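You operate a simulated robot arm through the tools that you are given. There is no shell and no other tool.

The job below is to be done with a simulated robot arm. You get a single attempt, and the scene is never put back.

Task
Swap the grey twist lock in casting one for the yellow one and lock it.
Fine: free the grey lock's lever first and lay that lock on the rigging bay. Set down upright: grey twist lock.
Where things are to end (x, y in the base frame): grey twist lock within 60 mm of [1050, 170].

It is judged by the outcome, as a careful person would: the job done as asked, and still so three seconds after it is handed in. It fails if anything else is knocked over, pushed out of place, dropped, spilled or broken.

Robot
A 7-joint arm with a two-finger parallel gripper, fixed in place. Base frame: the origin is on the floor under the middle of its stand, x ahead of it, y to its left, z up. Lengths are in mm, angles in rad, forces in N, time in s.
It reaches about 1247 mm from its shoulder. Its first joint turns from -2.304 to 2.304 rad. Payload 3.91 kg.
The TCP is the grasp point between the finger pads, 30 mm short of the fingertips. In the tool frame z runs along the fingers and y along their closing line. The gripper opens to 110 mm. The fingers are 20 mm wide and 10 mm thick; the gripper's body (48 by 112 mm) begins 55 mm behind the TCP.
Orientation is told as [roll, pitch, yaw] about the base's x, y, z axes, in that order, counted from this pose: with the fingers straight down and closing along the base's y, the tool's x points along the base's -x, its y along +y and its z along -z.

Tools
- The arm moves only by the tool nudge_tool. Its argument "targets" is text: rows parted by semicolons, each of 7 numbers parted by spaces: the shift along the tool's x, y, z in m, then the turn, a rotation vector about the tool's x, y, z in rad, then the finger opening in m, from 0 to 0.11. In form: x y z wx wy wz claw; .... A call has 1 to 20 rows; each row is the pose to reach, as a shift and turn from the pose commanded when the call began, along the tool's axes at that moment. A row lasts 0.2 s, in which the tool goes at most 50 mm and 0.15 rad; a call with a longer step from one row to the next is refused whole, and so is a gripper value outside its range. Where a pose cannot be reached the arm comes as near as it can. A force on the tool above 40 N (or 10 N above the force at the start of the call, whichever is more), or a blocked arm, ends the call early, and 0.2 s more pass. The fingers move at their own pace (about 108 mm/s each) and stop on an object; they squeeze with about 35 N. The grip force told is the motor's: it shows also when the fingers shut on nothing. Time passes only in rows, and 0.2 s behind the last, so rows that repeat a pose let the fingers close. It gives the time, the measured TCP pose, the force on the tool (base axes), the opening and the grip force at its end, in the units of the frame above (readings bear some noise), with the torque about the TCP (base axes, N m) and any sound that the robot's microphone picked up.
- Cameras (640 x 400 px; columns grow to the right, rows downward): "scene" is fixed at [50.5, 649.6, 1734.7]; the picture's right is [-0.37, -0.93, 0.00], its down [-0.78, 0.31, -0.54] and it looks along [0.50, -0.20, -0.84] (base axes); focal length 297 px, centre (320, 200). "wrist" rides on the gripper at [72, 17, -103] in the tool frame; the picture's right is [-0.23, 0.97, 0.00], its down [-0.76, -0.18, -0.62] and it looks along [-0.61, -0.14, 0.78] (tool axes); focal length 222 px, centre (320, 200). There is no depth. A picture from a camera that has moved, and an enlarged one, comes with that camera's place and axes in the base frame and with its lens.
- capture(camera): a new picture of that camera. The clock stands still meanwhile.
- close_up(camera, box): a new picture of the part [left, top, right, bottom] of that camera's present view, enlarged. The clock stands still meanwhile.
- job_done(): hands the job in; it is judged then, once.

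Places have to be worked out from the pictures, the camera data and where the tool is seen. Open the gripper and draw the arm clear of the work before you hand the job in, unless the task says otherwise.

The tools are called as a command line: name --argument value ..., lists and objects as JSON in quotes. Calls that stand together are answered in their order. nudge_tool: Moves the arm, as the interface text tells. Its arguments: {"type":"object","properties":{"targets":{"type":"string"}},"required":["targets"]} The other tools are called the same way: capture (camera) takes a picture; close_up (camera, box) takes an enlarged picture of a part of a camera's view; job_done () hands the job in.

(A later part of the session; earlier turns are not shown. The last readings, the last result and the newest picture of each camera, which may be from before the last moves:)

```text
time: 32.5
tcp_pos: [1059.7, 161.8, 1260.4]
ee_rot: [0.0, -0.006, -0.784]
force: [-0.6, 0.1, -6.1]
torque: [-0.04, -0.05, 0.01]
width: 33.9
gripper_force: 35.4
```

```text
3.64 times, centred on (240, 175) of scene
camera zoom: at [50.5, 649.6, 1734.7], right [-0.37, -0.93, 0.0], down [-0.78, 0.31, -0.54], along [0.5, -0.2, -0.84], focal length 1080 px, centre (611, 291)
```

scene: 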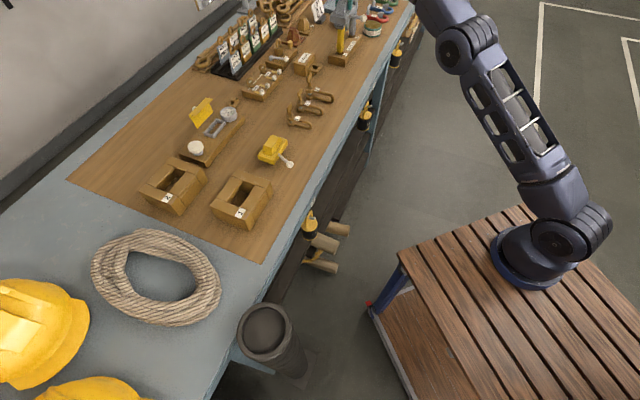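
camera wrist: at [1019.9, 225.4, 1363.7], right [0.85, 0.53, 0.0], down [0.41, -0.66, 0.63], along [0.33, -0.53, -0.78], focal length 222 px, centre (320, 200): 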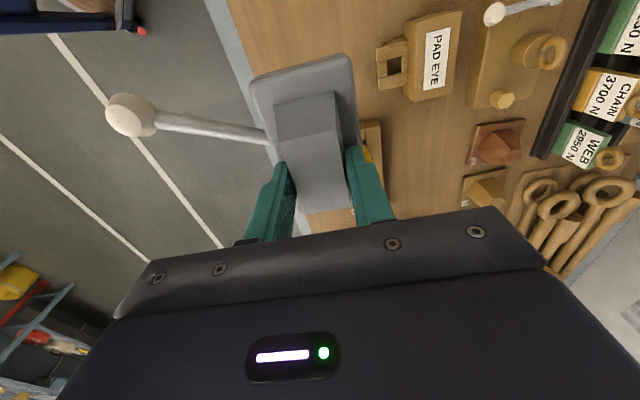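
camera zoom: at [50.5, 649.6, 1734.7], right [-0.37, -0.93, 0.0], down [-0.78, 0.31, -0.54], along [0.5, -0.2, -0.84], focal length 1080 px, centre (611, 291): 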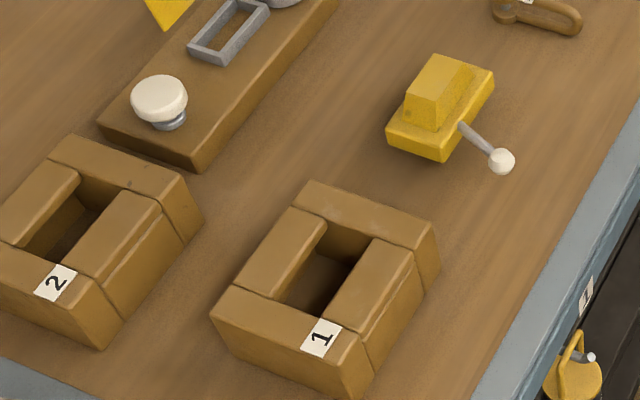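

The casting is clean and empty, and the lock is over the bay. I take out the small pitch and lower to about 15 mm above the expected contact height (TCP ≈1034).

nudge_tool --targets "0 0 0.02 0.0042 0.0042 0 0.01; 0 0 0.055 0.0042 0.0042 0 0.01; 0 0 0.095 0.0042 0.0042 0 0.01; 0 0 0.135 0.0042 0.0042 0 0.01; 0 0 0.17 0.0042 0.0042 0 0.01; 0 0 0.195 0.0042 0.0042 0 0.01; 0 0 0.208 0.0042 0.0042 0 0.01; 0 0 0.208 0.0042 0.0042 0 0.01"

capture --camera "wrist"

close_up --camera "scene" --box '[280, 20, 410, 120]'

```text
time: 34.3
tcp_pos: [1060.8, 161.5, 1053.4]
ee_rot: [-0.002, -0.002, -0.783]
force: [-0.4, 0.4, -5.3]
torque: [-0.03, -0.06, 0.01]
width: 33.7
gripper_force: 34.8
```

```text
taken
camera wrist: at [1022.0, 225.4, 1156.0], right [0.85, 0.53, 0.0], down [0.41, -0.66, 0.62], along [0.33, -0.53, -0.78], focal length 222 px, centre (320, 200)
```

wrist: 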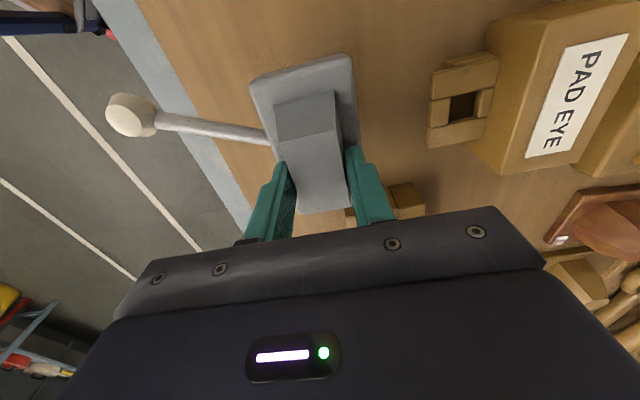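

```text
4.00 times, centred on (345, 70) of scene
camera zoom: at [50.5, 649.6, 1734.7], right [-0.37, -0.93, 0.0], down [-0.78, 0.31, -0.54], along [0.5, -0.2, -0.84], focal length 1188 px, centre (220, 720)
```

zoom: 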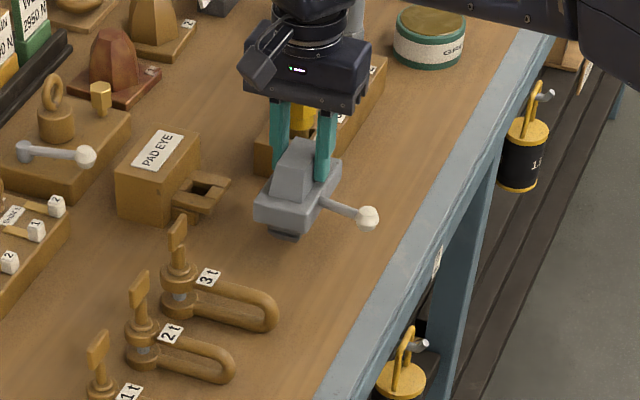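

Everything is clear; the cone under the plate is just above the mat. I lower slowly and watch for the weight to come off.

nudge_tool --targets "0 0 0.003 0 0 0 0.01; 0 0 0.006 0 0 0 0.01; 0 0 0.009 0 0 0 0.01; 0 0 0.012 0 0 0 0.01; 0 0 0.012 0 0 0 0.01"

```text
time: 35.5
tcp_pos: [1059.9, 162.3, 1040.5]
ee_rot: [-0.001, -0.001, -0.784]
force: [0.2, -0.4, -6.1]
torque: [-0.03, -0.05, 0.0]
width: 33.7
gripper_force: 34.9
```

Still carrying the full weight at TCP z=1040.5, so I keep lowering in 2 mm steps.

nudge_tool --targets "0 0 0.002 0 0 0 0.01; 0 0 0.004 0 0 0 0.01; 0 0 0.006 0 0 0 0.01; 0 0 0.006 0 0 0 0.01"

close_up --camera "scene" --box '[310, 40, 390, 90]'

```text
time: 36.5
tcp_pos: [1059.9, 163.2, 1036.0]
ee_rot: [-0.002, -0.003, -0.786]
force: [-0.2, -1.3, 2.0]
torque: [-0.04, 0.01, -0.01]
width: 33.7
gripper_force: 34.8
```

```text
8.00 times, centred on (350, 65) of scene
camera zoom: at [50.5, 649.6, 1734.7], right [-0.37, -0.93, 0.0], down [-0.78, 0.31, -0.54], along [0.5, -0.2, -0.84], focal length 2376 px, centre (80, 1280)
```

zoom: 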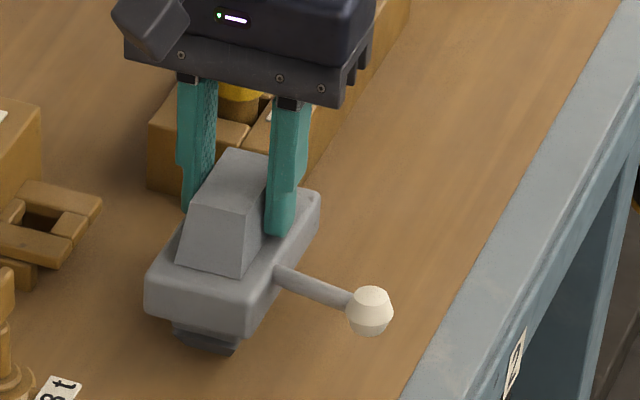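

The weight is off (+2 N at TCP z=1036): the lock stands on the mat. I open and rise straight up.

nudge_tool --targets "0 0 0 0 0 0 0.04; 0 0 0 0 0 0 0.055; 0 0 0 0 0 0 0.06; 0 0 -0.02 0 0 0 0.06; 0 0 -0.05 0 0 0 0.06; 0 0 -0.09 0 0 0 0.06; 0 0 -0.135 0 0 0 0.06; 0 0 -0.18 0 0 0 0.06; 0 0 -0.18 0 0 0 0.06"

capture --camera "wrist"

close_up --camera "scene" --box '[280, 30, 410, 120]'

```text
time: 38.5
tcp_pos: [1061.3, 162.7, 1213.9]
ee_rot: [-0.001, -0.002, -0.785]
force: [0.3, -0.5, 0.0]
torque: [0.02, -0.02, -0.01]
width: 60.2
gripper_force: 0.1
```

```text
taken
camera wrist: at [1022.1, 225.5, 1316.5], right [0.85, 0.53, 0.0], down [0.41, -0.66, 0.62], along [0.33, -0.53, -0.78], focal length 222 px, centre (320, 200)
```

wrist: 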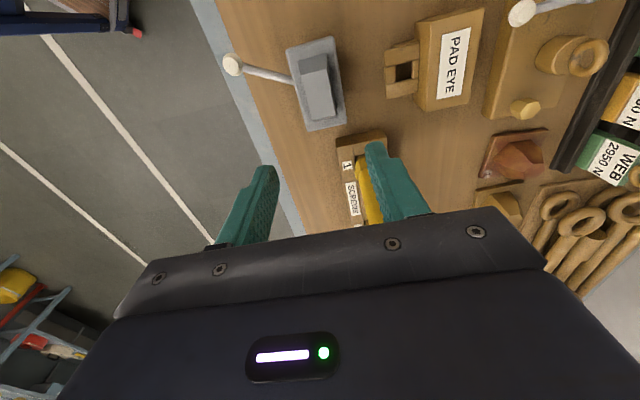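

```text
4.44 times, centred on (345, 75) of scene
camera zoom: at [50.5, 649.6, 1734.7], right [-0.37, -0.93, 0.0], down [-0.78, 0.31, -0.54], along [0.5, -0.2, -0.84], focal length 1320 px, centre (209, 756)
```

zoom: 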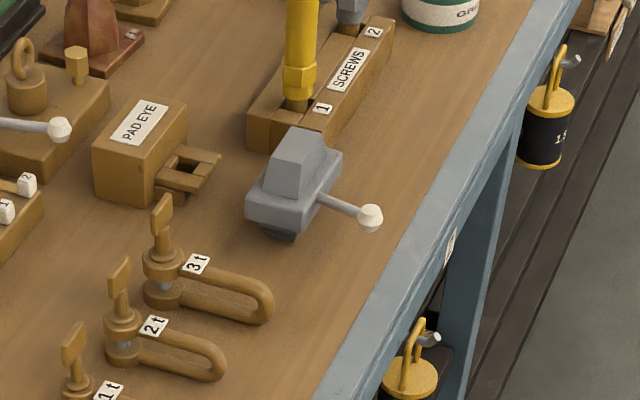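

The grey lock stands upright at ≈[1056, 166], clear of its neighbours. I take an enlarged wrist view as a reference: this is how a lock looks 178 mm above the grip I just used, so I can repeat the very same grip on the yellow one.

close_up --camera "wrist" --box '[200, 0, 440, 150]'

```text
2.67 times, centred on (320, 75) of wrist
camera zoom: at [1022.1, 225.5, 1316.5], right [0.85, 0.53, 0.0], down [0.41, -0.66, 0.62], along [0.33, -0.53, -0.78], focal length 592 px, centre (320, 533)
```

zoom: 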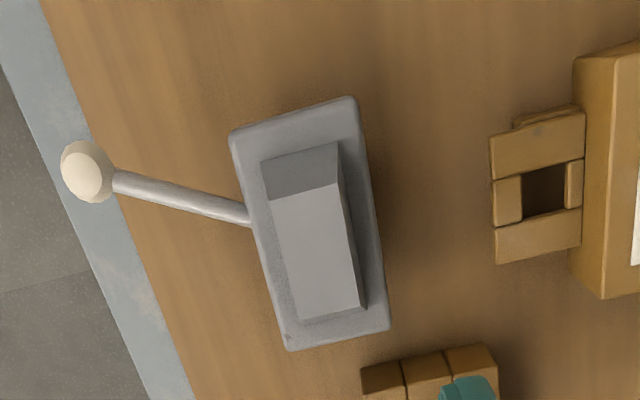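

Lock centre sits +6 mm along tool x from the TCP, matching the grip. I travel at this height to the same relative pose above the yellow lock, estimated at [743, 545].

nudge_tool --targets "0.0147 0.0014 0 0 0 0 0.06; 0.049 0.0045 0 0 0 0 0.06; 0.093 0.0086 0 0 0 0 0.06; 0.1371 0.0127 0 0 0 0 0.06; 0.1812 0.0167 0 0 0 0 0.06; 0.2253 0.0208 0 0 0 0 0.06; 0.2693 0.0249 0 0 0 0 0.06; 0.3134 0.0289 0 0 0 0 0.06; 0.3575 0.033 0 0 0 0 0.06; 0.4016 0.0371 0 0 0 0 0.06; 0.4407 0.0407 0 0 0 0 0.06; 0.4701 0.0434 0 0 0 0 0.06; 0.4897 0.0452 0 0 0 0 0.06; 0.4897 0.0452 0 0 0 0 0.06"

close_up --camera "wrist" --box '[200, 0, 440, 150]'

capture --camera "scene"

```text
time: 41.5
tcp_pos: [745.5, 542.7, 1213.3]
ee_rot: [-0.002, -0.002, -0.785]
force: [0.6, 0.4, 0.5]
torque: [-0.02, 0.03, 0.0]
width: 59.9
gripper_force: 0.1
```

```text
2.67 times, centred on (320, 75) of wrist
camera zoom: at [706.1, 605.5, 1315.9], right [0.85, 0.53, 0.0], down [0.41, -0.66, 0.62], along [0.33, -0.53, -0.78], focal length 592 px, centre (320, 533)
```

zoom: 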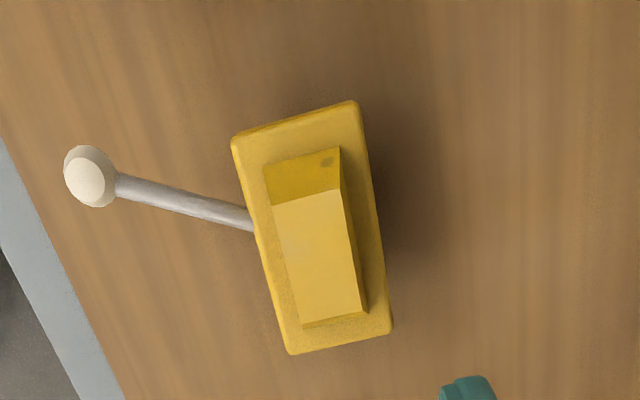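

```text
taken
```

scene: 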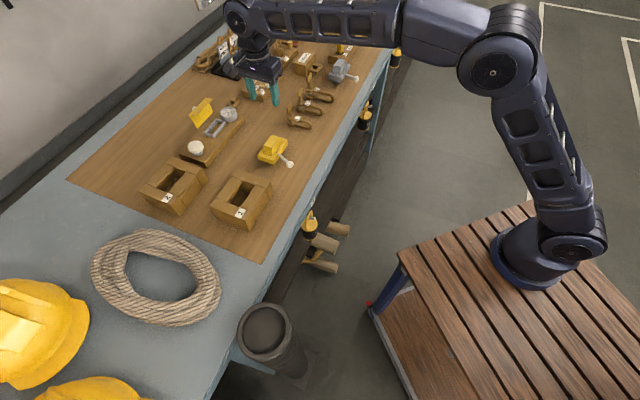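

The yellow lock appears at almost the same pixels as the grey reference (about 2 mm off). Before gripping it I go and measure casting one's empty slot from above with the free gripper.

nudge_tool --targets "0.042 -0.002 -0.005 0 0 0 0.06; 0.084 -0.004 -0.01 0 0 0 0.06; 0.126 -0.006 -0.015 0 0 0 0.06; 0.168 -0.008 -0.02 0 0 0 0.06; 0.212 -0.0107 -0.02 0 0 0 0.06; 0.212 -0.0107 -0.02 0 0 0 0.06; 0.212 -0.0107 -0.02 0 0 0 0.06"

close_up --camera "wrist" --box '[200, 0, 440, 150]'

close_up --camera "scene" --box '[190, 150, 310, 240]'

```text
time: 43.1
tcp_pos: [586.4, 683.7, 1234.1]
ee_rot: [-0.002, -0.001, -0.785]
force: [-0.1, -0.3, -1.1]
torque: [0.01, -0.02, 0.02]
width: 59.8
gripper_force: 0.1
```

```text
2.67 times, centred on (320, 75) of wrist
camera zoom: at [547.5, 747.8, 1337.9], right [0.85, 0.53, 0.0], down [0.41, -0.66, 0.62], along [0.33, -0.53, -0.78], focal length 592 px, centre (320, 533)
```

zoom: 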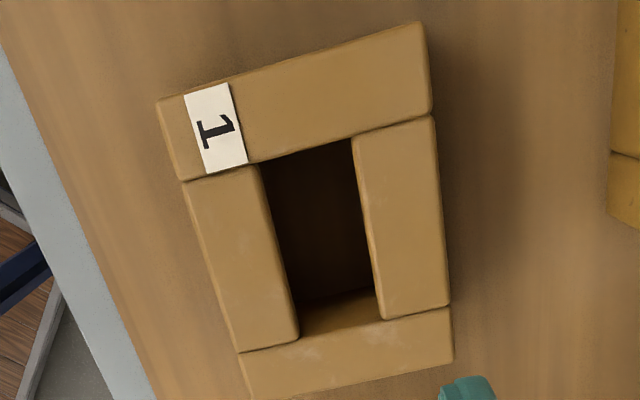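

```text
4.44 times, centred on (250, 195) of scene
camera zoom: at [50.5, 649.6, 1734.7], right [-0.37, -0.93, 0.0], down [-0.78, 0.31, -0.54], along [0.5, -0.2, -0.84], focal length 1320 px, centre (631, 222)
```

zoom: 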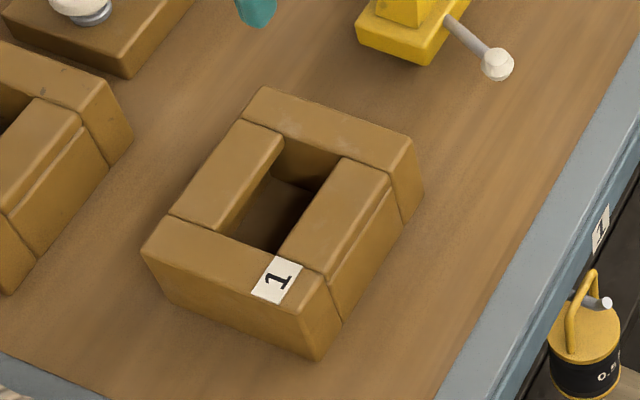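

Slot centre measures about [587.4, 686.0], opening ≈83×43 mm, aligned with −45°, which agrees with where the grey lock sat when locked. The yellow's centre was (3.6, 0.4) mm from the TCP in its hover view, so I'll go back and centre exactly on it, part-way down.

nudge_tool --targets "-0.042 0.0026 0 0 0 0.004 0.06; -0.084 0.0053 0 0 0 0.008 0.06; -0.126 0.0079 0 0 0 0.008 0.06; -0.168 0.0106 0 0 0 0.008 0.06; -0.2086 0.0132 0.01 0 0 0.008 0.06; -0.2086 0.0132 0.05 0 0 0.008 0.06; -0.2086 0.0132 0.09 0 0 0.008 0.06; -0.2086 0.0132 0.12 0 0 0.008 0.06; -0.2086 0.0132 0.12 0 0 0.008 0.06"

capture --camera "wrist"

close_up --camera "wrist" --box '[180, 20, 420, 220]'

```text
time: 45.1
tcp_pos: [746.1, 546.7, 1113.5]
ee_rot: [-0.001, -0.001, -0.792]
force: [-0.7, -0.2, 0.5]
torque: [-0.01, -0.01, -0.01]
width: 60.0
gripper_force: 0.1
```

```text
taken
camera wrist: at [706.7, 609.7, 1217.4], right [0.85, 0.52, 0.0], down [0.41, -0.67, 0.62], along [0.33, -0.53, -0.78], focal length 222 px, centre (320, 200)
```

wrist: 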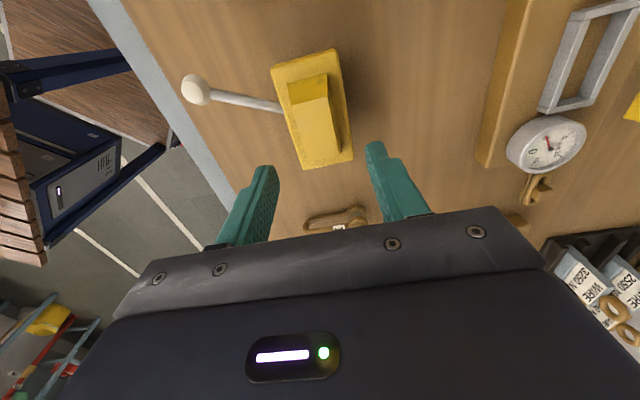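

```text
2.00 times, centred on (300, 120) of wrist
camera zoom: at [706.7, 609.7, 1217.4], right [0.85, 0.52, 0.0], down [0.41, -0.67, 0.62], along [0.33, -0.53, -0.78], focal length 444 px, centre (360, 360)
```

zoom: 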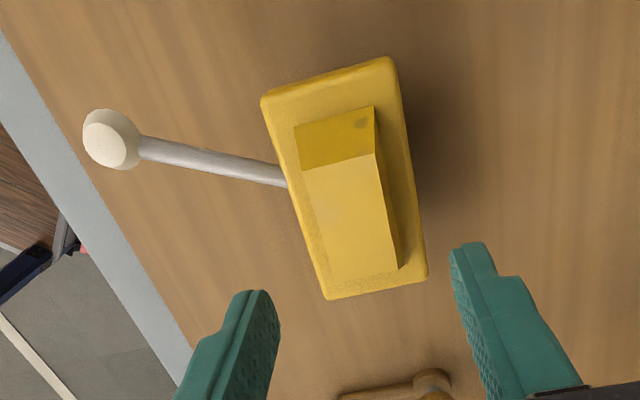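

The image puts the yellow's centre (1.9, −2.7) mm from the TCP, agreeing with the pose reading. I correct this and lower to just above the plate.

nudge_tool --targets "0.0019 -0.0027 0.02 0 0 0 0.06; 0.0019 -0.0027 0.045 0 0 0 0.06; 0.0019 -0.0027 0.062 0 0 0 0.06; 0.0019 -0.0027 0.07 0 0 0 0.06; 0.0019 -0.0027 0.07 0 0 0 0.06"

capture --camera "wrist"

close_up --camera "scene" --box '[220, 100, 330, 190]'

```text
time: 46.3
tcp_pos: [740.7, 544.8, 1043.0]
ee_rot: [-0.002, -0.003, -0.794]
force: [0.2, 0.2, -0.2]
torque: [0.0, -0.02, -0.01]
width: 59.9
gripper_force: 0.0
```

```text
taken
camera wrist: at [702.9, 608.3, 1147.4], right [0.85, 0.52, 0.0], down [0.41, -0.67, 0.62], along [0.33, -0.53, -0.78], focal length 222 px, centre (320, 200)
```

wrist: 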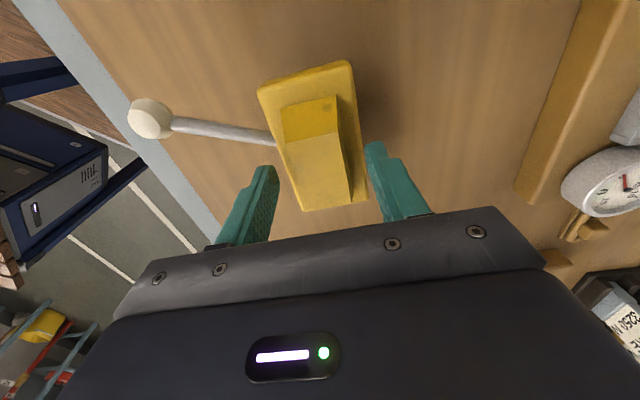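

```text
4.44 times, centred on (275, 145) of scene
camera zoom: at [50.5, 649.6, 1734.7], right [-0.37, -0.93, 0.0], down [-0.78, 0.31, -0.54], along [0.5, -0.2, -0.84], focal length 1320 px, centre (520, 444)
```

zoom: 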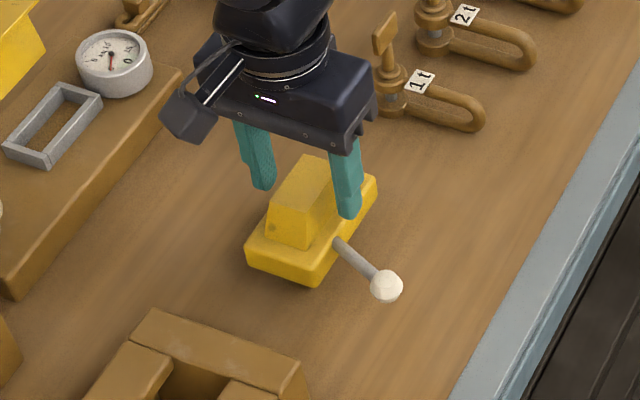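

Centred within about 1.5 mm. I lower the last 6 mm and close on the yellow block.

nudge_tool --targets "0.001 0 0.003 0 0 0 0.06; 0.001 0 0.006 0 0 0 0.06; 0.001 0 0.006 0 0 0 0.06; 0.001 0 0.006 0 0 0 0.01; 0.001 0 0.006 0 0 0 0.01; 0.001 0 0.006 0 0 0 0.01; 0.001 0 0.006 0 0 0 0.01"

capture --camera "wrist"

```text
time: 47.9
tcp_pos: [741.6, 544.4, 1037.5]
ee_rot: [-0.003, -0.002, -0.792]
force: [1.2, 2.2, 0.3]
torque: [0.13, -0.12, 0.01]
width: 33.6
gripper_force: 35.1
```

```text
taken
camera wrist: at [702.8, 608.7, 1141.5], right [0.85, 0.52, 0.0], down [0.41, -0.67, 0.62], along [0.32, -0.53, -0.78], focal length 222 px, centre (320, 200)
```

wrist: 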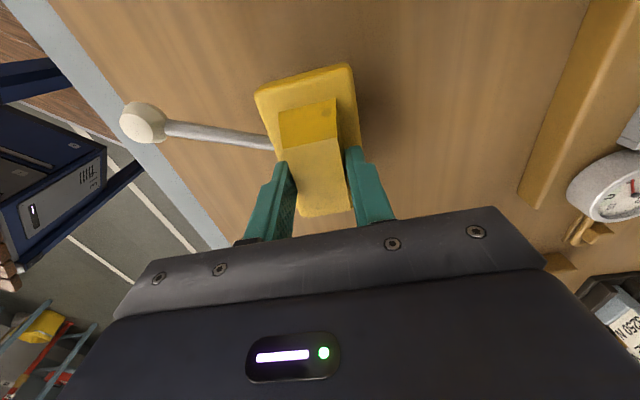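

The yellow block is held (33.6 mm, 35 N), nearly centred. I lift it clear and carry it to above casting one.

nudge_tool --targets "0 0 -0.008 0 0 0 0.01; 0 0 -0.025 0 0 0 0.01; 0 0 -0.055 0 0 0 0.01; 0 0 -0.095 0 0 0 0.01; 0 0 -0.135 0 0 0 0.01; 0.015 -0.0007 -0.155 -0.0007 0.0035 -0.002 0.01; 0.05 -0.0025 -0.16 -0.0007 0.0035 -0.005 0.01; 0.092 -0.0046 -0.16 -0.0007 0.0035 -0.005 0.01; 0.134 -0.0066 -0.16 -0.0007 0.0035 -0.005 0.01; 0.175 -0.0087 -0.16 -0.0007 0.0035 -0.005 0.01; 0.199 -0.0098 -0.16 -0.0007 0.0035 -0.005 0.01; 0.2081 -0.0103 -0.16 -0.0007 0.0035 -0.005 0.01; 0.2081 -0.0103 -0.16 -0.0007 0.0035 -0.005 0.01; 0.2081 -0.0103 -0.16 -0.0007 0.0035 -0.005 0.01"

capture --camera "wrist"

close_up --camera "scene" --box '[170, 110, 310, 230]'

```text
time: 50.9
tcp_pos: [588.1, 686.5, 1197.3]
ee_rot: [-0.002, 0.002, -0.789]
force: [-0.2, 0.5, -5.2]
torque: [0.0, -0.02, 0.0]
width: 33.7
gripper_force: 35.1
```

```text
taken
camera wrist: at [549.5, 750.1, 1300.8], right [0.85, 0.53, 0.0], down [0.41, -0.67, 0.62], along [0.33, -0.53, -0.78], focal length 222 px, centre (320, 200)
```

wrist: 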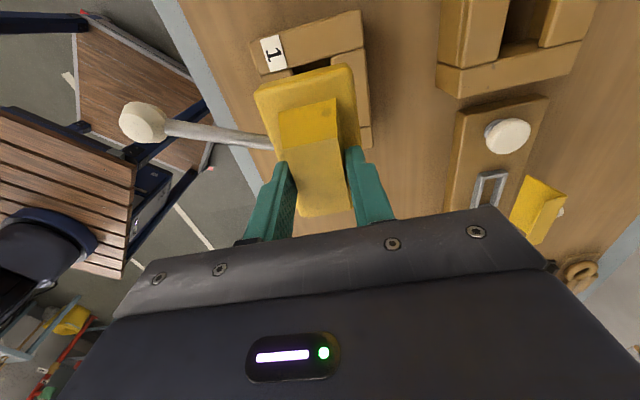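

```text
3.33 times, centred on (240, 170) of scene
camera zoom: at [50.5, 649.6, 1734.7], right [-0.37, -0.93, 0.0], down [-0.78, 0.31, -0.54], along [0.5, -0.2, -0.84], focal length 990 px, centre (587, 300)
```

zoom: 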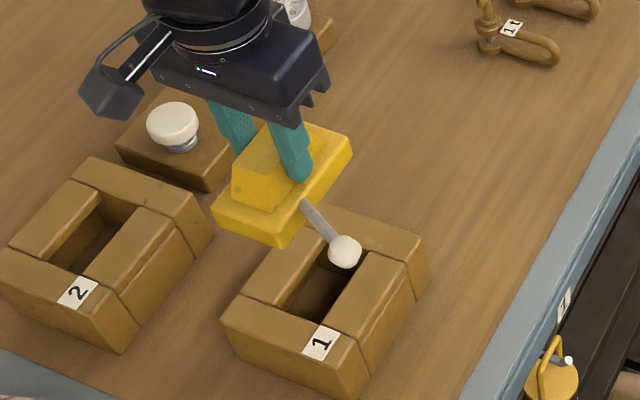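

At [588, 686.5], right over the slot. I lower until the cone is just above the casting and check alignment.

nudge_tool --targets "0 0 0.02 0 0 0 0.01; 0 0 0.045 0 0 0 0.01; 0 0 0.065 0 0 0 0.01; 0 0 0.072 0 0 0 0.01; 0 0 0.072 0 0 0 0.01"

capture --camera "wrist"

close_up --camera "scene" --box '[190, 140, 300, 230]'

```text
time: 52.1
tcp_pos: [586.8, 686.4, 1125.4]
ee_rot: [-0.001, 0.002, -0.787]
force: [-0.5, 0.7, -5.2]
torque: [0.01, -0.04, -0.02]
width: 33.7
gripper_force: 35.2
```

```text
taken
camera wrist: at [548.5, 750.3, 1229.0], right [0.85, 0.53, 0.0], down [0.41, -0.67, 0.62], along [0.33, -0.53, -0.78], focal length 222 px, centre (320, 200)
```

wrist: 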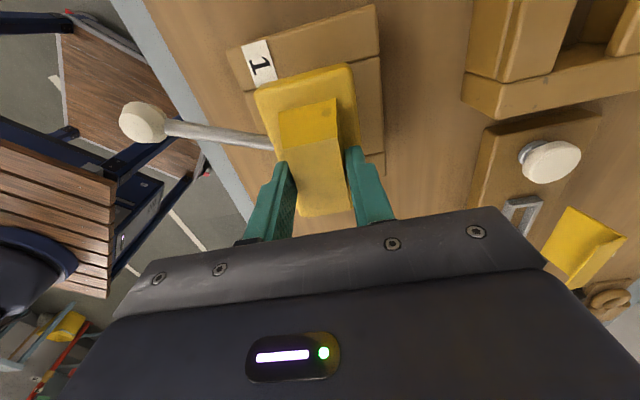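

```text
4.44 times, centred on (245, 185) of scene
camera zoom: at [50.5, 649.6, 1734.7], right [-0.37, -0.93, 0.0], down [-0.78, 0.31, -0.54], along [0.5, -0.2, -0.84], focal length 1320 px, centre (653, 267)
```

zoom: 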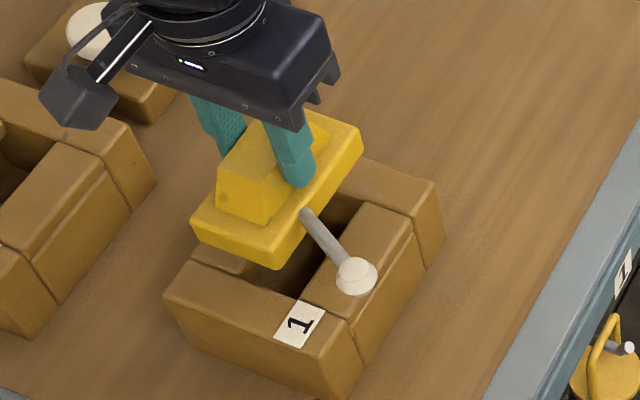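

The lock is parallel to the slot; comparing casting edges and the lock in the view I shift (−2, +1) mm in tool axes and begin entering the slot slowly.

nudge_tool --targets "-0.002 0.001 0.003 0 0 0 0.01; -0.002 0.001 0.008 0 0 0 0.01; -0.002 0.001 0.013 0 0 0 0.01; -0.002 0.001 0.018 0 0 0 0.01; -0.002 0.001 0.022 0 0 0 0.01; -0.002 0.001 0.022 0 0 0 0.01"

close_up --camera "scene" --box '[190, 140, 300, 230]'

```text
time: 53.5
tcp_pos: [589.3, 687.0, 1102.2]
ee_rot: [-0.003, 0.002, -0.788]
force: [0.3, 0.0, -5.8]
torque: [0.01, -0.05, 0.02]
width: 33.8
gripper_force: 34.8
```

```text
4.44 times, centred on (245, 185) of scene
camera zoom: at [50.5, 649.6, 1734.7], right [-0.37, -0.93, 0.0], down [-0.78, 0.31, -0.54], along [0.5, -0.2, -0.84], focal length 1320 px, centre (653, 267)
```

zoom: 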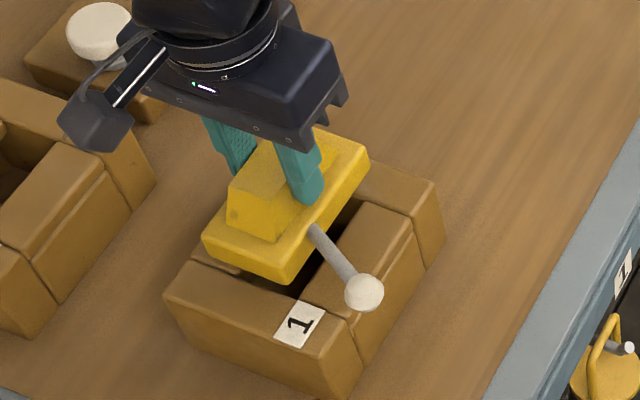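

No contact so far, weight unchanged; the cone is entering. I carry on in small steps toward the seating height (TCP ≈1077).

nudge_tool --targets "0 0 0.004 0 0 0 0.01; 0 0 0.008 0 0 0 0.01; 0 0 0.012 0 0 0 0.01; 0 0 0.016 0 0 0 0.01; 0 0 0.019 0 0 0 0.01; 0 0 0.019 0 0 0 0.01"

close_up --camera "scene" --box '[190, 140, 300, 230]'

```text
time: 55.0
tcp_pos: [587.6, 687.3, 1088.6]
ee_rot: [0.003, 0.004, -0.785]
force: [-3.1, -2.3, 7.5]
torque: [-0.73, -0.05, -0.13]
width: 33.5
gripper_force: 34.7
stopped in row 6: the force on the tool passed its limit at 42 N (the readings are from after the stop); the commanded pose is now the measured one
```

```text
4.44 times, centred on (245, 185) of scene
camera zoom: at [50.5, 649.6, 1734.7], right [-0.37, -0.93, 0.0], down [-0.78, 0.31, -0.54], along [0.5, -0.2, -0.84], focal length 1320 px, centre (653, 267)
```

zoom: 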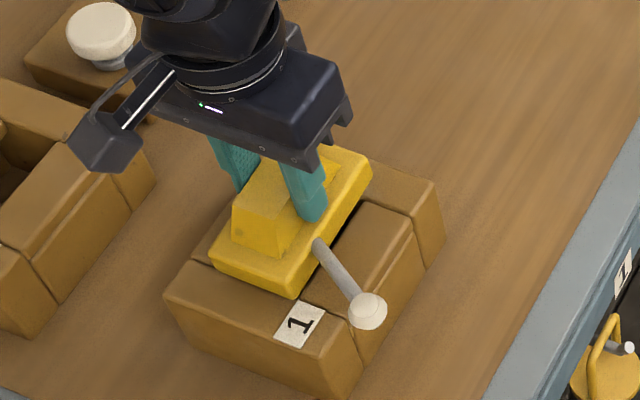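

Contact came at TCP z≈1089, some 12 mm before seating; the torque suggests the touch is at the far end, on the lever side. I back up slightly and take a careful look at lock versus casting.

nudge_tool --targets "0 0 -0.004 0 0 0 0.01; 0 0 -0.008 0 0 0 0.01; 0 0 -0.008 0 0 0 0.01"

close_up --camera "wrist" --box '[200, 0, 440, 150]'

close_up --camera "wrist" --box '[220, 80, 440, 220]'

close_up --camera "scene" --box '[200, 155, 280, 225]'

```text
time: 55.8
tcp_pos: [587.7, 689.0, 1095.5]
ee_rot: [0.002, 0.004, -0.785]
force: [-1.7, 0.2, -7.1]
torque: [0.09, 0.08, 0.05]
width: 33.5
gripper_force: 34.8
```

```text
2.67 times, centred on (320, 75) of wrist
camera zoom: at [549.7, 750.3, 1199.2], right [0.85, 0.53, 0.0], down [0.41, -0.67, 0.62], along [0.33, -0.53, -0.79], focal length 592 px, centre (320, 533)
```

zoom: 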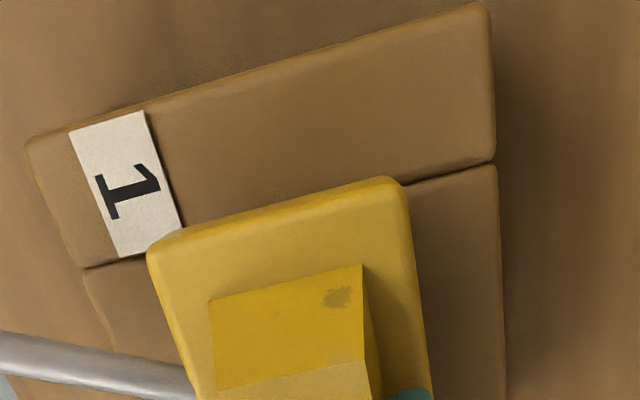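

```text
2.86 times, centred on (330, 150) of wrist
camera zoom: at [549.7, 750.3, 1199.2], right [0.85, 0.53, 0.0], down [0.41, -0.67, 0.62], along [0.33, -0.53, -0.79], focal length 635 px, centre (291, 343)
```

zoom: 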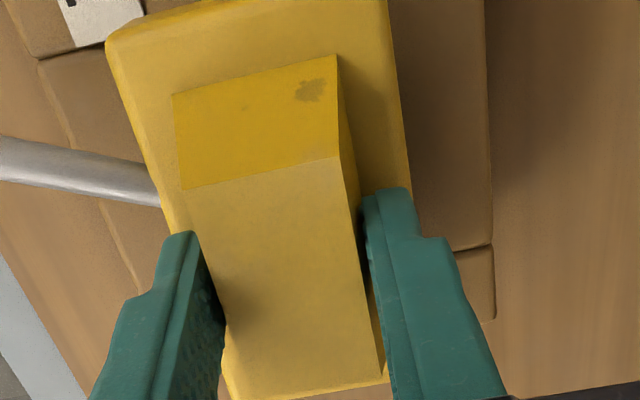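

```text
5.71 times, centred on (240, 190) of scene
camera zoom: at [50.5, 649.6, 1734.7], right [-0.37, -0.93, 0.0], down [-0.78, 0.31, -0.54], along [0.5, -0.2, -0.84], focal length 1697 px, centre (777, 257)
```

zoom: 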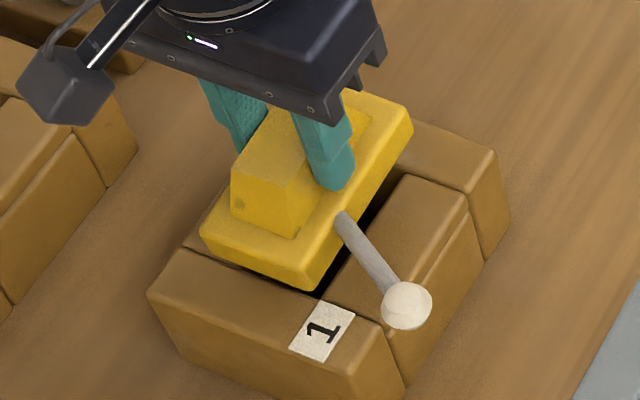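

Measured in this view, the lock sits roughly 2–3 mm toward the far end and ~2.5 mm off to +y relative to the slot; that agrees with a touch at the far end. I raise a little, shift (+2.3, −2.3) mm with a slight turn, and try again gently.

nudge_tool --targets "0.001 -0.001 -0.004 -0.001 -0.004 0.004 0.01; 0.0023 -0.0023 -0.004 -0.001 -0.004 0.008 0.01; 0.0023 -0.0023 -0.002 -0.001 -0.004 0.008 0.01; 0.0023 -0.0023 0.001 -0.001 -0.004 0.008 0.01; 0.0023 -0.0023 0.003 -0.001 -0.004 0.008 0.01; 0.0023 -0.0023 0.003 -0.001 -0.004 0.008 0.01"

```text
time: 57.2
tcp_pos: [585.6, 686.7, 1091.4]
ee_rot: [0.003, 0.0, -0.793]
force: [0.1, 0.0, -5.6]
torque: [0.0, -0.01, 0.0]
width: 33.9
gripper_force: 34.8
```

No contact at z=1091. I continue down in 1.5 mm steps.

nudge_tool --targets "0 0 0.0015 0 0 0 0.01; 0 0 0.003 0 0 0 0.01; 0 0 0.0045 0 0 0 0.01; 0 0 0.0045 0 0 0 0.01"

```text
time: 58.2
tcp_pos: [585.4, 686.0, 1086.6]
ee_rot: [0.002, 0.001, -0.792]
force: [0.3, 0.1, -5.7]
torque: [0.04, -0.03, -0.04]
width: 33.9
gripper_force: 34.9
```

Now past the height where it jammed before (1086.6, full weight still carried). Continuing down to the seat.

nudge_tool --targets "0 0 0.002 0 0 0 0.01; 0 0 0.004 0 0 0 0.01; 0 0 0.006 0 0 0 0.01; 0 0 0.0075 0 0 0 0.01; 0 0 0.0075 0 0 0 0.01"

close_up --camera "scene" --box '[200, 155, 280, 225]'

```text
time: 59.4
tcp_pos: [584.8, 687.2, 1080.9]
ee_rot: [0.004, 0.002, -0.795]
force: [0.4, -3.3, 12.1]
torque: [0.08, 0.9, 0.15]
width: 33.7
gripper_force: 35.5
```

```text
5.71 times, centred on (240, 190) of scene
camera zoom: at [50.5, 649.6, 1734.7], right [-0.37, -0.93, 0.0], down [-0.78, 0.31, -0.54], along [0.5, -0.2, -0.84], focal length 1697 px, centre (777, 257)
```

zoom: 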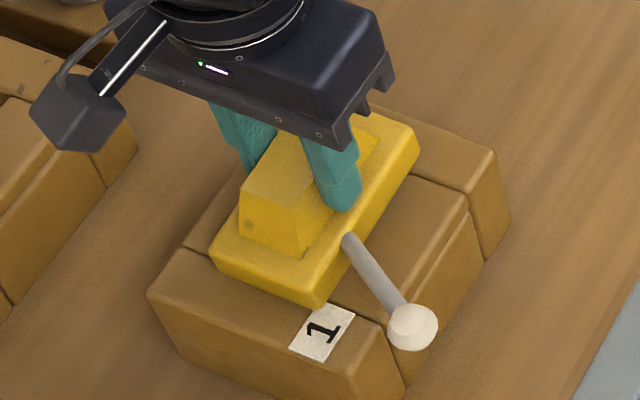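

It touched at z≈1081 with the reaction at the plate's label-end corner — so the plate is arriving on the casting but the lock is slightly pitched in the grip (from the earlier touch). Let me look at it closely.

capture --camera "wrist"

close_up --camera "wrist" --box '[220, 40, 420, 220]'

close_up --camera "scene" --box '[215, 165, 265, 205]'

```text
taken
camera wrist: at [546.7, 750.5, 1185.5], right [0.85, 0.52, 0.01], down [0.41, -0.67, 0.62], along [0.33, -0.53, -0.78], focal length 222 px, centre (320, 200)
```

wrist: 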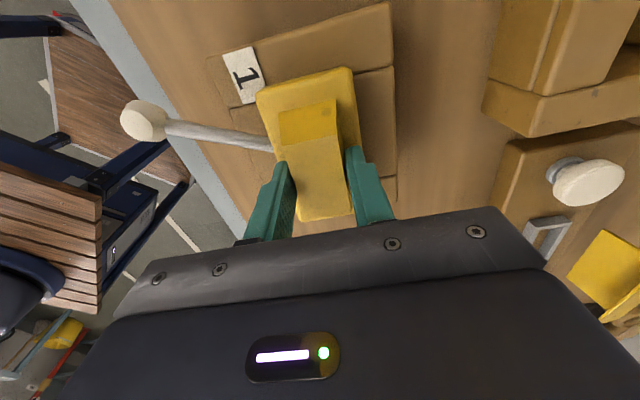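

```text
2.22 times, centred on (320, 130) of wrist
camera zoom: at [546.7, 750.5, 1185.5], right [0.85, 0.52, 0.01], down [0.41, -0.67, 0.62], along [0.33, -0.53, -0.78], focal length 494 px, centre (320, 356)
```

zoom: 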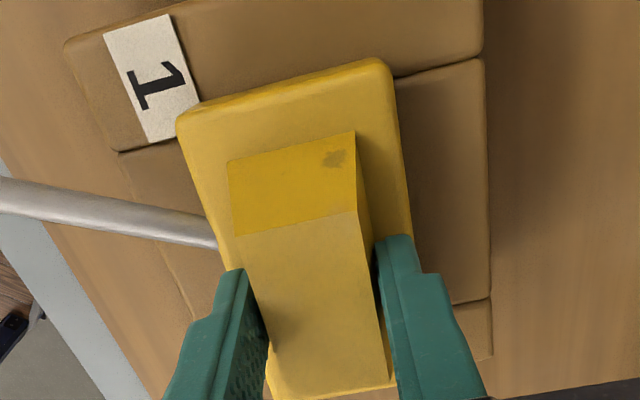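

```text
10.00 times, centred on (240, 185) of scene
camera zoom: at [50.5, 649.6, 1734.7], right [-0.37, -0.93, 0.0], down [-0.78, 0.31, -0.54], along [0.5, -0.2, -0.84], focal length 2970 px, centre (1120, 350)
```

zoom: 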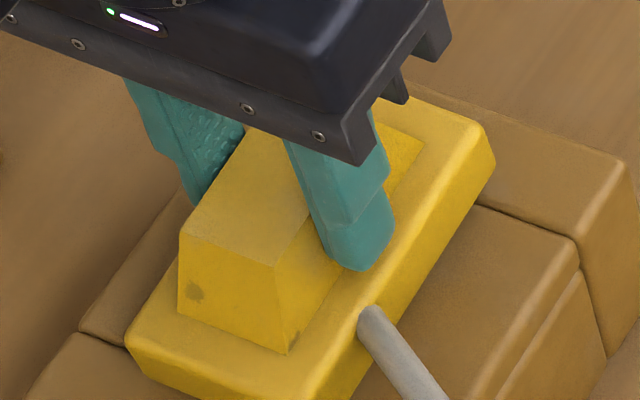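

Only a few millimetres remain. I press down another 2 mm gently so the contact levels the plate.

nudge_tool --targets "0 0 0.001 0 0 0 0.01; 0 0 0.002 0 0 0 0.01; 0 0 0.002 0 0 0 0.01"

```text
time: 60.2
tcp_pos: [586.1, 685.5, 1078.5]
ee_rot: [0.005, 0.0, -0.795]
force: [9.2, -3.8, 20.2]
torque: [0.4, 0.75, -0.06]
width: 33.9
gripper_force: 35.2
```

The plate is practically down (z=1078.5 against an expected ≈1077.5). I ease off 1.5 mm, release the block so the lock settles on its seat, and rise to look.

nudge_tool --targets "0 0 -0.001 0 0 0 0.01; 0 0 -0.001 0 0 0 0.036; 0 0 -0.001 0 0 0 0.045; 0 0 -0.002 0 0 0 0.06; 0 0 -0.01 0 0 0 0.06; 0 0 -0.04 0 0 0 0.06; 0 0 -0.08 0 0 0 0.06; 0 0 -0.12 0 0 0 0.06; 0 0 -0.15 0 0 0 0.06; 0 0 -0.15 0 0 0 0.06"

close_up --camera "wrist" --box '[200, 0, 440, 150]'

close_up --camera "scene" --box '[195, 150, 285, 225]'

```text
time: 62.4
tcp_pos: [585.2, 687.2, 1230.3]
ee_rot: [0.003, 0.0, -0.794]
force: [-0.2, -0.2, -1.1]
torque: [0.03, 0.0, 0.03]
width: 60.1
gripper_force: 0.2
```

```text
2.67 times, centred on (320, 75) of wrist
camera zoom: at [546.5, 750.8, 1334.0], right [0.85, 0.52, 0.0], down [0.41, -0.67, 0.62], along [0.33, -0.53, -0.78], focal length 592 px, centre (320, 533)
```

zoom: 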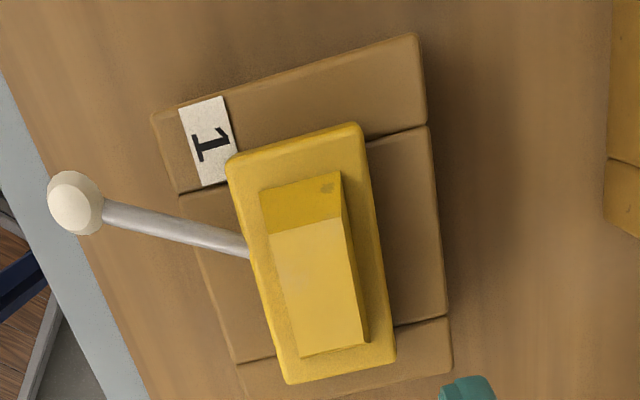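

```text
5.33 times, centred on (240, 188) of scene
camera zoom: at [50.5, 649.6, 1734.7], right [-0.37, -0.93, 0.0], down [-0.78, 0.31, -0.54], along [0.5, -0.2, -0.84], focal length 1584 px, centre (747, 267)
```

zoom: 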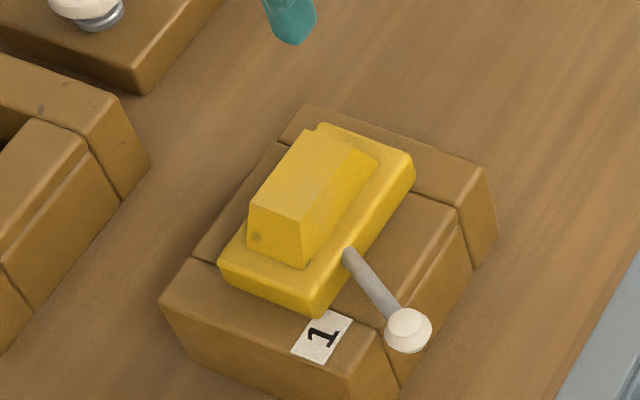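

The yellow lock sits flat in the slot (plate size matches z=1043, level, centred), lever at the free side, knob ≈[484.7, 658.5, 1059]. Now I go above the knob with the closing line along its swing (yaw +45°).

nudge_tool --targets "0.0045 -0.0083 0.002 0 0 -0.1435 0.06; 0.0091 -0.0167 0.004 0 0 -0.287 0.06; 0.0136 -0.025 0.008 0 0 -0.4306 0.06; 0.0182 -0.0334 0.012 0 0 -0.5742 0.06; 0.0227 -0.0417 0.016 0 0 -0.7177 0.06; 0.0273 -0.0501 0.02 0 0 -0.8613 0.06; 0.0318 -0.0584 0.025 0 0 -1.0048 0.06; 0.0364 -0.0668 0.03 0 0 -1.1484 0.06; 0.0409 -0.0751 0.035 0 0 -1.2919 0.06; 0.0455 -0.0835 0.04 0 0 -1.4355 0.055; 0.05 -0.0918 0.045 0 0 -1.579 0.05; 0.05 -0.0918 0.045 0 0 -1.579 0.05; 0.05 -0.0918 0.045 0 0 -1.579 0.05"

capture --camera "wrist"

```text
time: 65.2
tcp_pos: [483.0, 656.2, 1182.6]
ee_rot: [0.001, -0.003, 0.786]
force: [-0.9, -0.4, 0.4]
torque: [0.0, -0.01, 0.0]
width: 50.1
gripper_force: 0.1
```

```text
taken
camera wrist: at [421.9, 617.6, 1286.1], right [-0.53, 0.85, 0.0], down [0.66, 0.41, 0.63], along [0.53, 0.33, -0.78], focal length 222 px, centre (320, 200)
```

wrist: 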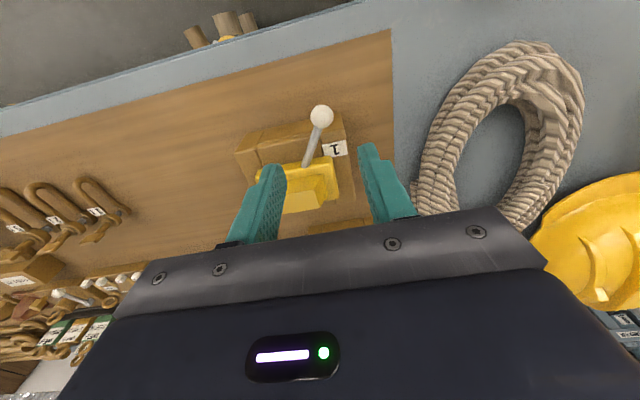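

The knob lines up with the TCP within 1 mm. I go down around it and form the loose cage.

nudge_tool --targets "0 0 0.03 0 0 0 0.05; 0 0 0.06 0 0 0 0.05; 0 0 0.09 0 0 0 0.05; 0 0 0.12 0 0 0 0.05; 0 0 0.12 0 0 0 0.05; 0 0 0.12 0 0 0 0.034; 0 0 0.12 0 0 0 0.034"

capture --camera "wrist"

```text
time: 66.8
tcp_pos: [484.2, 657.5, 1061.9]
ee_rot: [0.0, -0.004, 0.786]
force: [-0.1, -1.0, -0.6]
torque: [-0.01, 0.0, 0.03]
width: 33.8
gripper_force: 0.1
```

```text
taken
camera wrist: at [421.0, 619.0, 1165.4], right [-0.53, 0.85, 0.0], down [0.66, 0.41, 0.63], along [0.53, 0.33, -0.78], focal length 222 px, centre (320, 200)
```

wrist: 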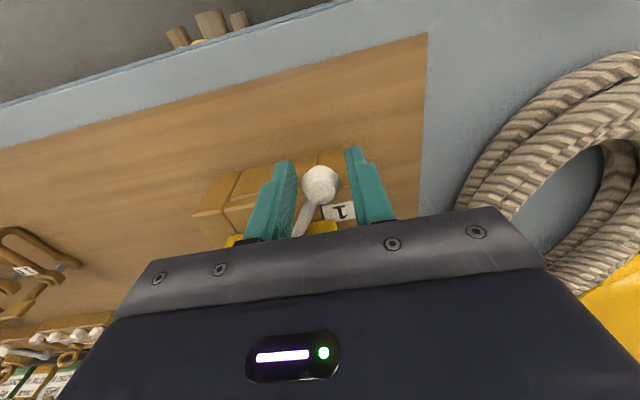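

The knob is caged. I swing it counter-clockwise along the arc around [586.3, 684.8], first 40°.

nudge_tool --targets "0.0047 -0.0089 0 0 0 0 0.034; 0.0082 -0.0174 0 0 0 0 0.034; 0.0109 -0.0262 0 0 0 0 0.034; 0.0129 -0.0351 0 0 0 0 0.034; 0.0141 -0.0442 0 0 0 0 0.034; 0.0144 -0.0533 0 0 0 0 0.034; 0.0141 -0.0624 0 0 0 0 0.034; 0.0129 -0.0716 0 0 0 0 0.034"

capture --camera "wrist"

close_up --camera "scene" --box '[190, 120, 310, 230]'

```text
time: 68.6
tcp_pos: [526.6, 599.5, 1062.1]
ee_rot: [0.0, -0.002, 0.786]
force: [1.0, -0.1, -0.2]
torque: [0.02, 0.02, 0.0]
width: 34.1
gripper_force: 0.0
```

```text
taken
camera wrist: at [463.4, 559.3, 1165.9], right [-0.53, 0.85, 0.0], down [0.66, 0.41, 0.63], along [0.53, 0.33, -0.78], focal length 222 px, centre (320, 200)
```

wrist: 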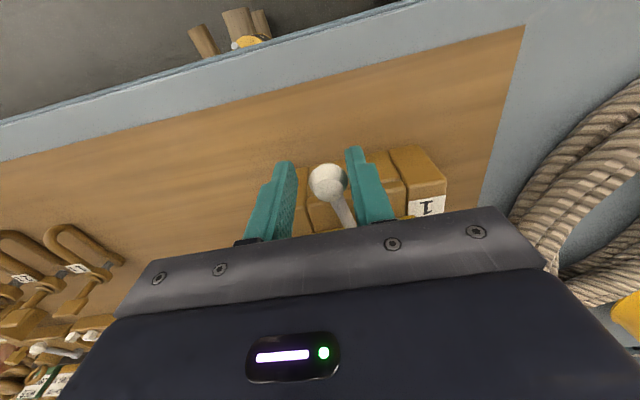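

```text
3.64 times, centred on (250, 175) of scene
camera zoom: at [50.5, 649.6, 1734.7], right [-0.37, -0.93, 0.0], down [-0.78, 0.31, -0.54], along [0.5, -0.2, -0.84], focal length 1080 px, centre (574, 291)
```

zoom: 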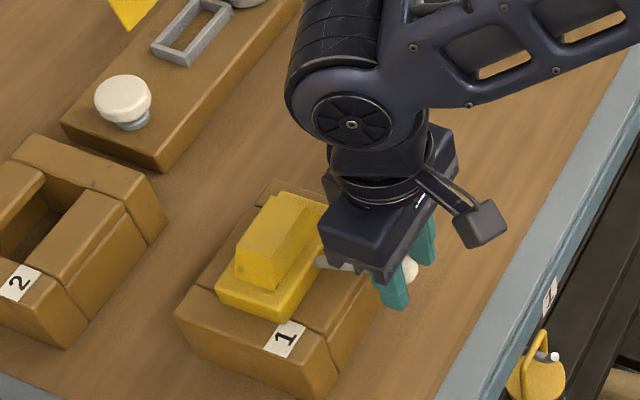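

The lever turns easily and the lock stays put. I carry on to around 257°.

nudge_tool --targets "-0.002 -0.0089 0 0 0 0 0.034; -0.0047 -0.0176 0 0 0 0 0.034; -0.0082 -0.0261 0 0 0 0 0.034; -0.0116 -0.0326 0 0 0 0 0.034; -0.013 -0.035 0 0 0 0 0.034; -0.013 -0.035 0 0 0 0 0.034"

capture --camera "wrist"

close_up --camera "scene" --box '[190, 120, 310, 230]'

```text
time: 70.0
tcp_pos: [560.0, 584.7, 1062.2]
ee_rot: [0.0, -0.004, 0.785]
force: [0.2, 0.8, 0.3]
torque: [-0.01, 0.01, 0.0]
width: 34.1
gripper_force: 0.2
```

```text
taken
camera wrist: at [497.4, 544.6, 1166.4], right [-0.53, 0.85, 0.0], down [0.66, 0.41, 0.63], along [0.53, 0.33, -0.78], focal length 222 px, centre (320, 200)
```

wrist: 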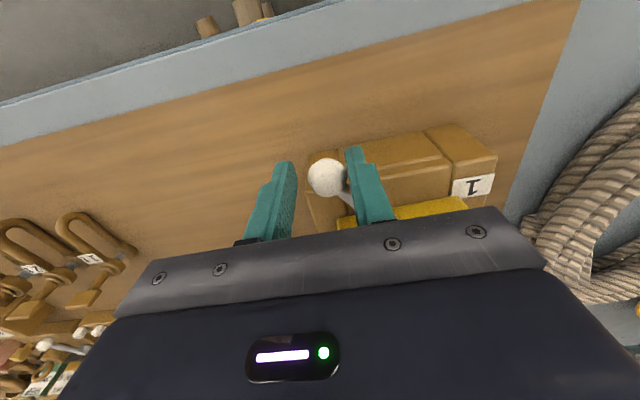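

```text
3.64 times, centred on (250, 175) of scene
camera zoom: at [50.5, 649.6, 1734.7], right [-0.37, -0.93, 0.0], down [-0.78, 0.31, -0.54], along [0.5, -0.2, -0.84], focal length 1080 px, centre (574, 291)
```

zoom: 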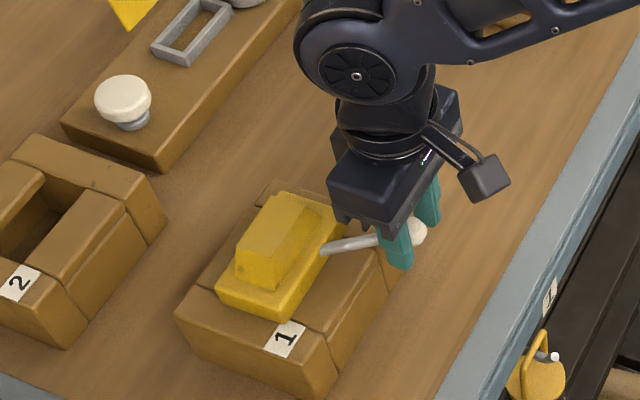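

The lever is at ≈253.6°, about where the grey's locked position was. No stop force yet, so I edge further in small steps to reach the end-stop.

nudge_tool --targets "-0.00125 -0.0022 0 0 0 0 0.034; -0.0025 -0.0043 0 0 0 0 0.034; -0.0025 -0.0043 0 0 0 0 0.034"

```text
time: 70.8
tcp_pos: [565.1, 583.3, 1063.7]
ee_rot: [0.001, -0.004, 0.786]
force: [-0.7, -0.1, 0.2]
torque: [-0.01, 0.01, -0.01]
width: 33.9
gripper_force: 0.1
```

nudge_tool --targets "-0.00125 -0.0022 0 0 0 0 0.034; -0.0026 -0.0042 0 0 0 0 0.034; -0.0026 -0.0042 0 0 0 0 0.034"

capture --camera "wrist"

```text
time: 71.6
tcp_pos: [569.7, 580.0, 1063.2]
ee_rot: [0.0, -0.003, 0.784]
force: [-0.9, 0.4, -0.2]
torque: [0.03, -0.02, 0.03]
width: 34.6
gripper_force: 0.2
```

```text
taken
camera wrist: at [507.2, 541.8, 1166.7], right [-0.53, 0.85, 0.0], down [0.66, 0.41, 0.63], along [0.53, 0.33, -0.78], focal length 222 px, centre (320, 200)
```

wrist: 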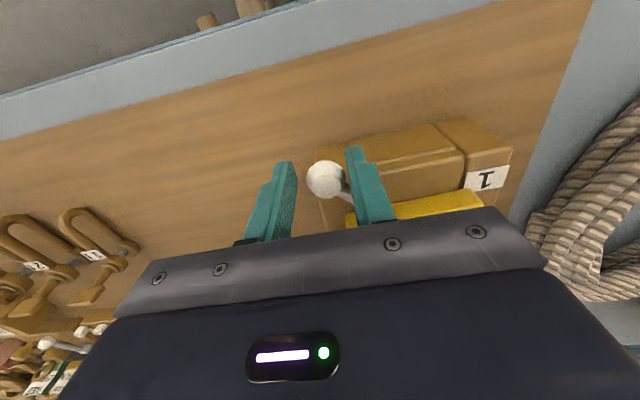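

Still only ~1 N. I go on a little further to make sure the stop is truly reached.

nudge_tool --targets "-0.0013 -0.0021 0 0 0 0 0.034; -0.0026 -0.0041 0 0 0 0 0.034; -0.0026 -0.0041 0 0 0 0 0.034"

close_up --camera "scene" --box '[200, 140, 290, 215]'

```text
time: 72.4
tcp_pos: [573.3, 578.9, 1063.2]
ee_rot: [0.001, -0.003, 0.786]
force: [-9.9, -2.5, 1.8]
torque: [-0.02, 0.12, 0.18]
width: 36.9
gripper_force: 2.9
```

```text
5.33 times, centred on (245, 178) of scene
camera zoom: at [50.5, 649.6, 1734.7], right [-0.37, -0.93, 0.0], down [-0.78, 0.31, -0.54], along [0.5, -0.2, -0.84], focal length 1584 px, centre (720, 320)
```

zoom: 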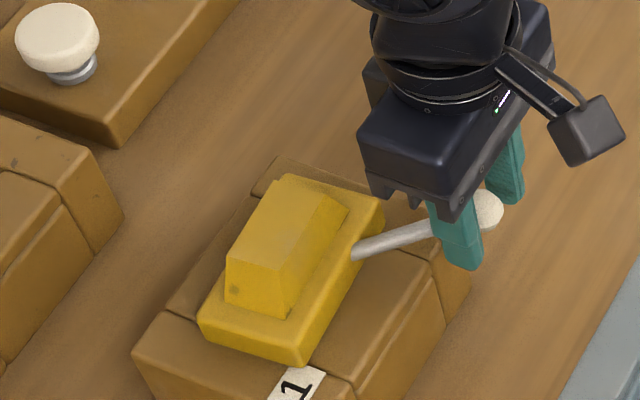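

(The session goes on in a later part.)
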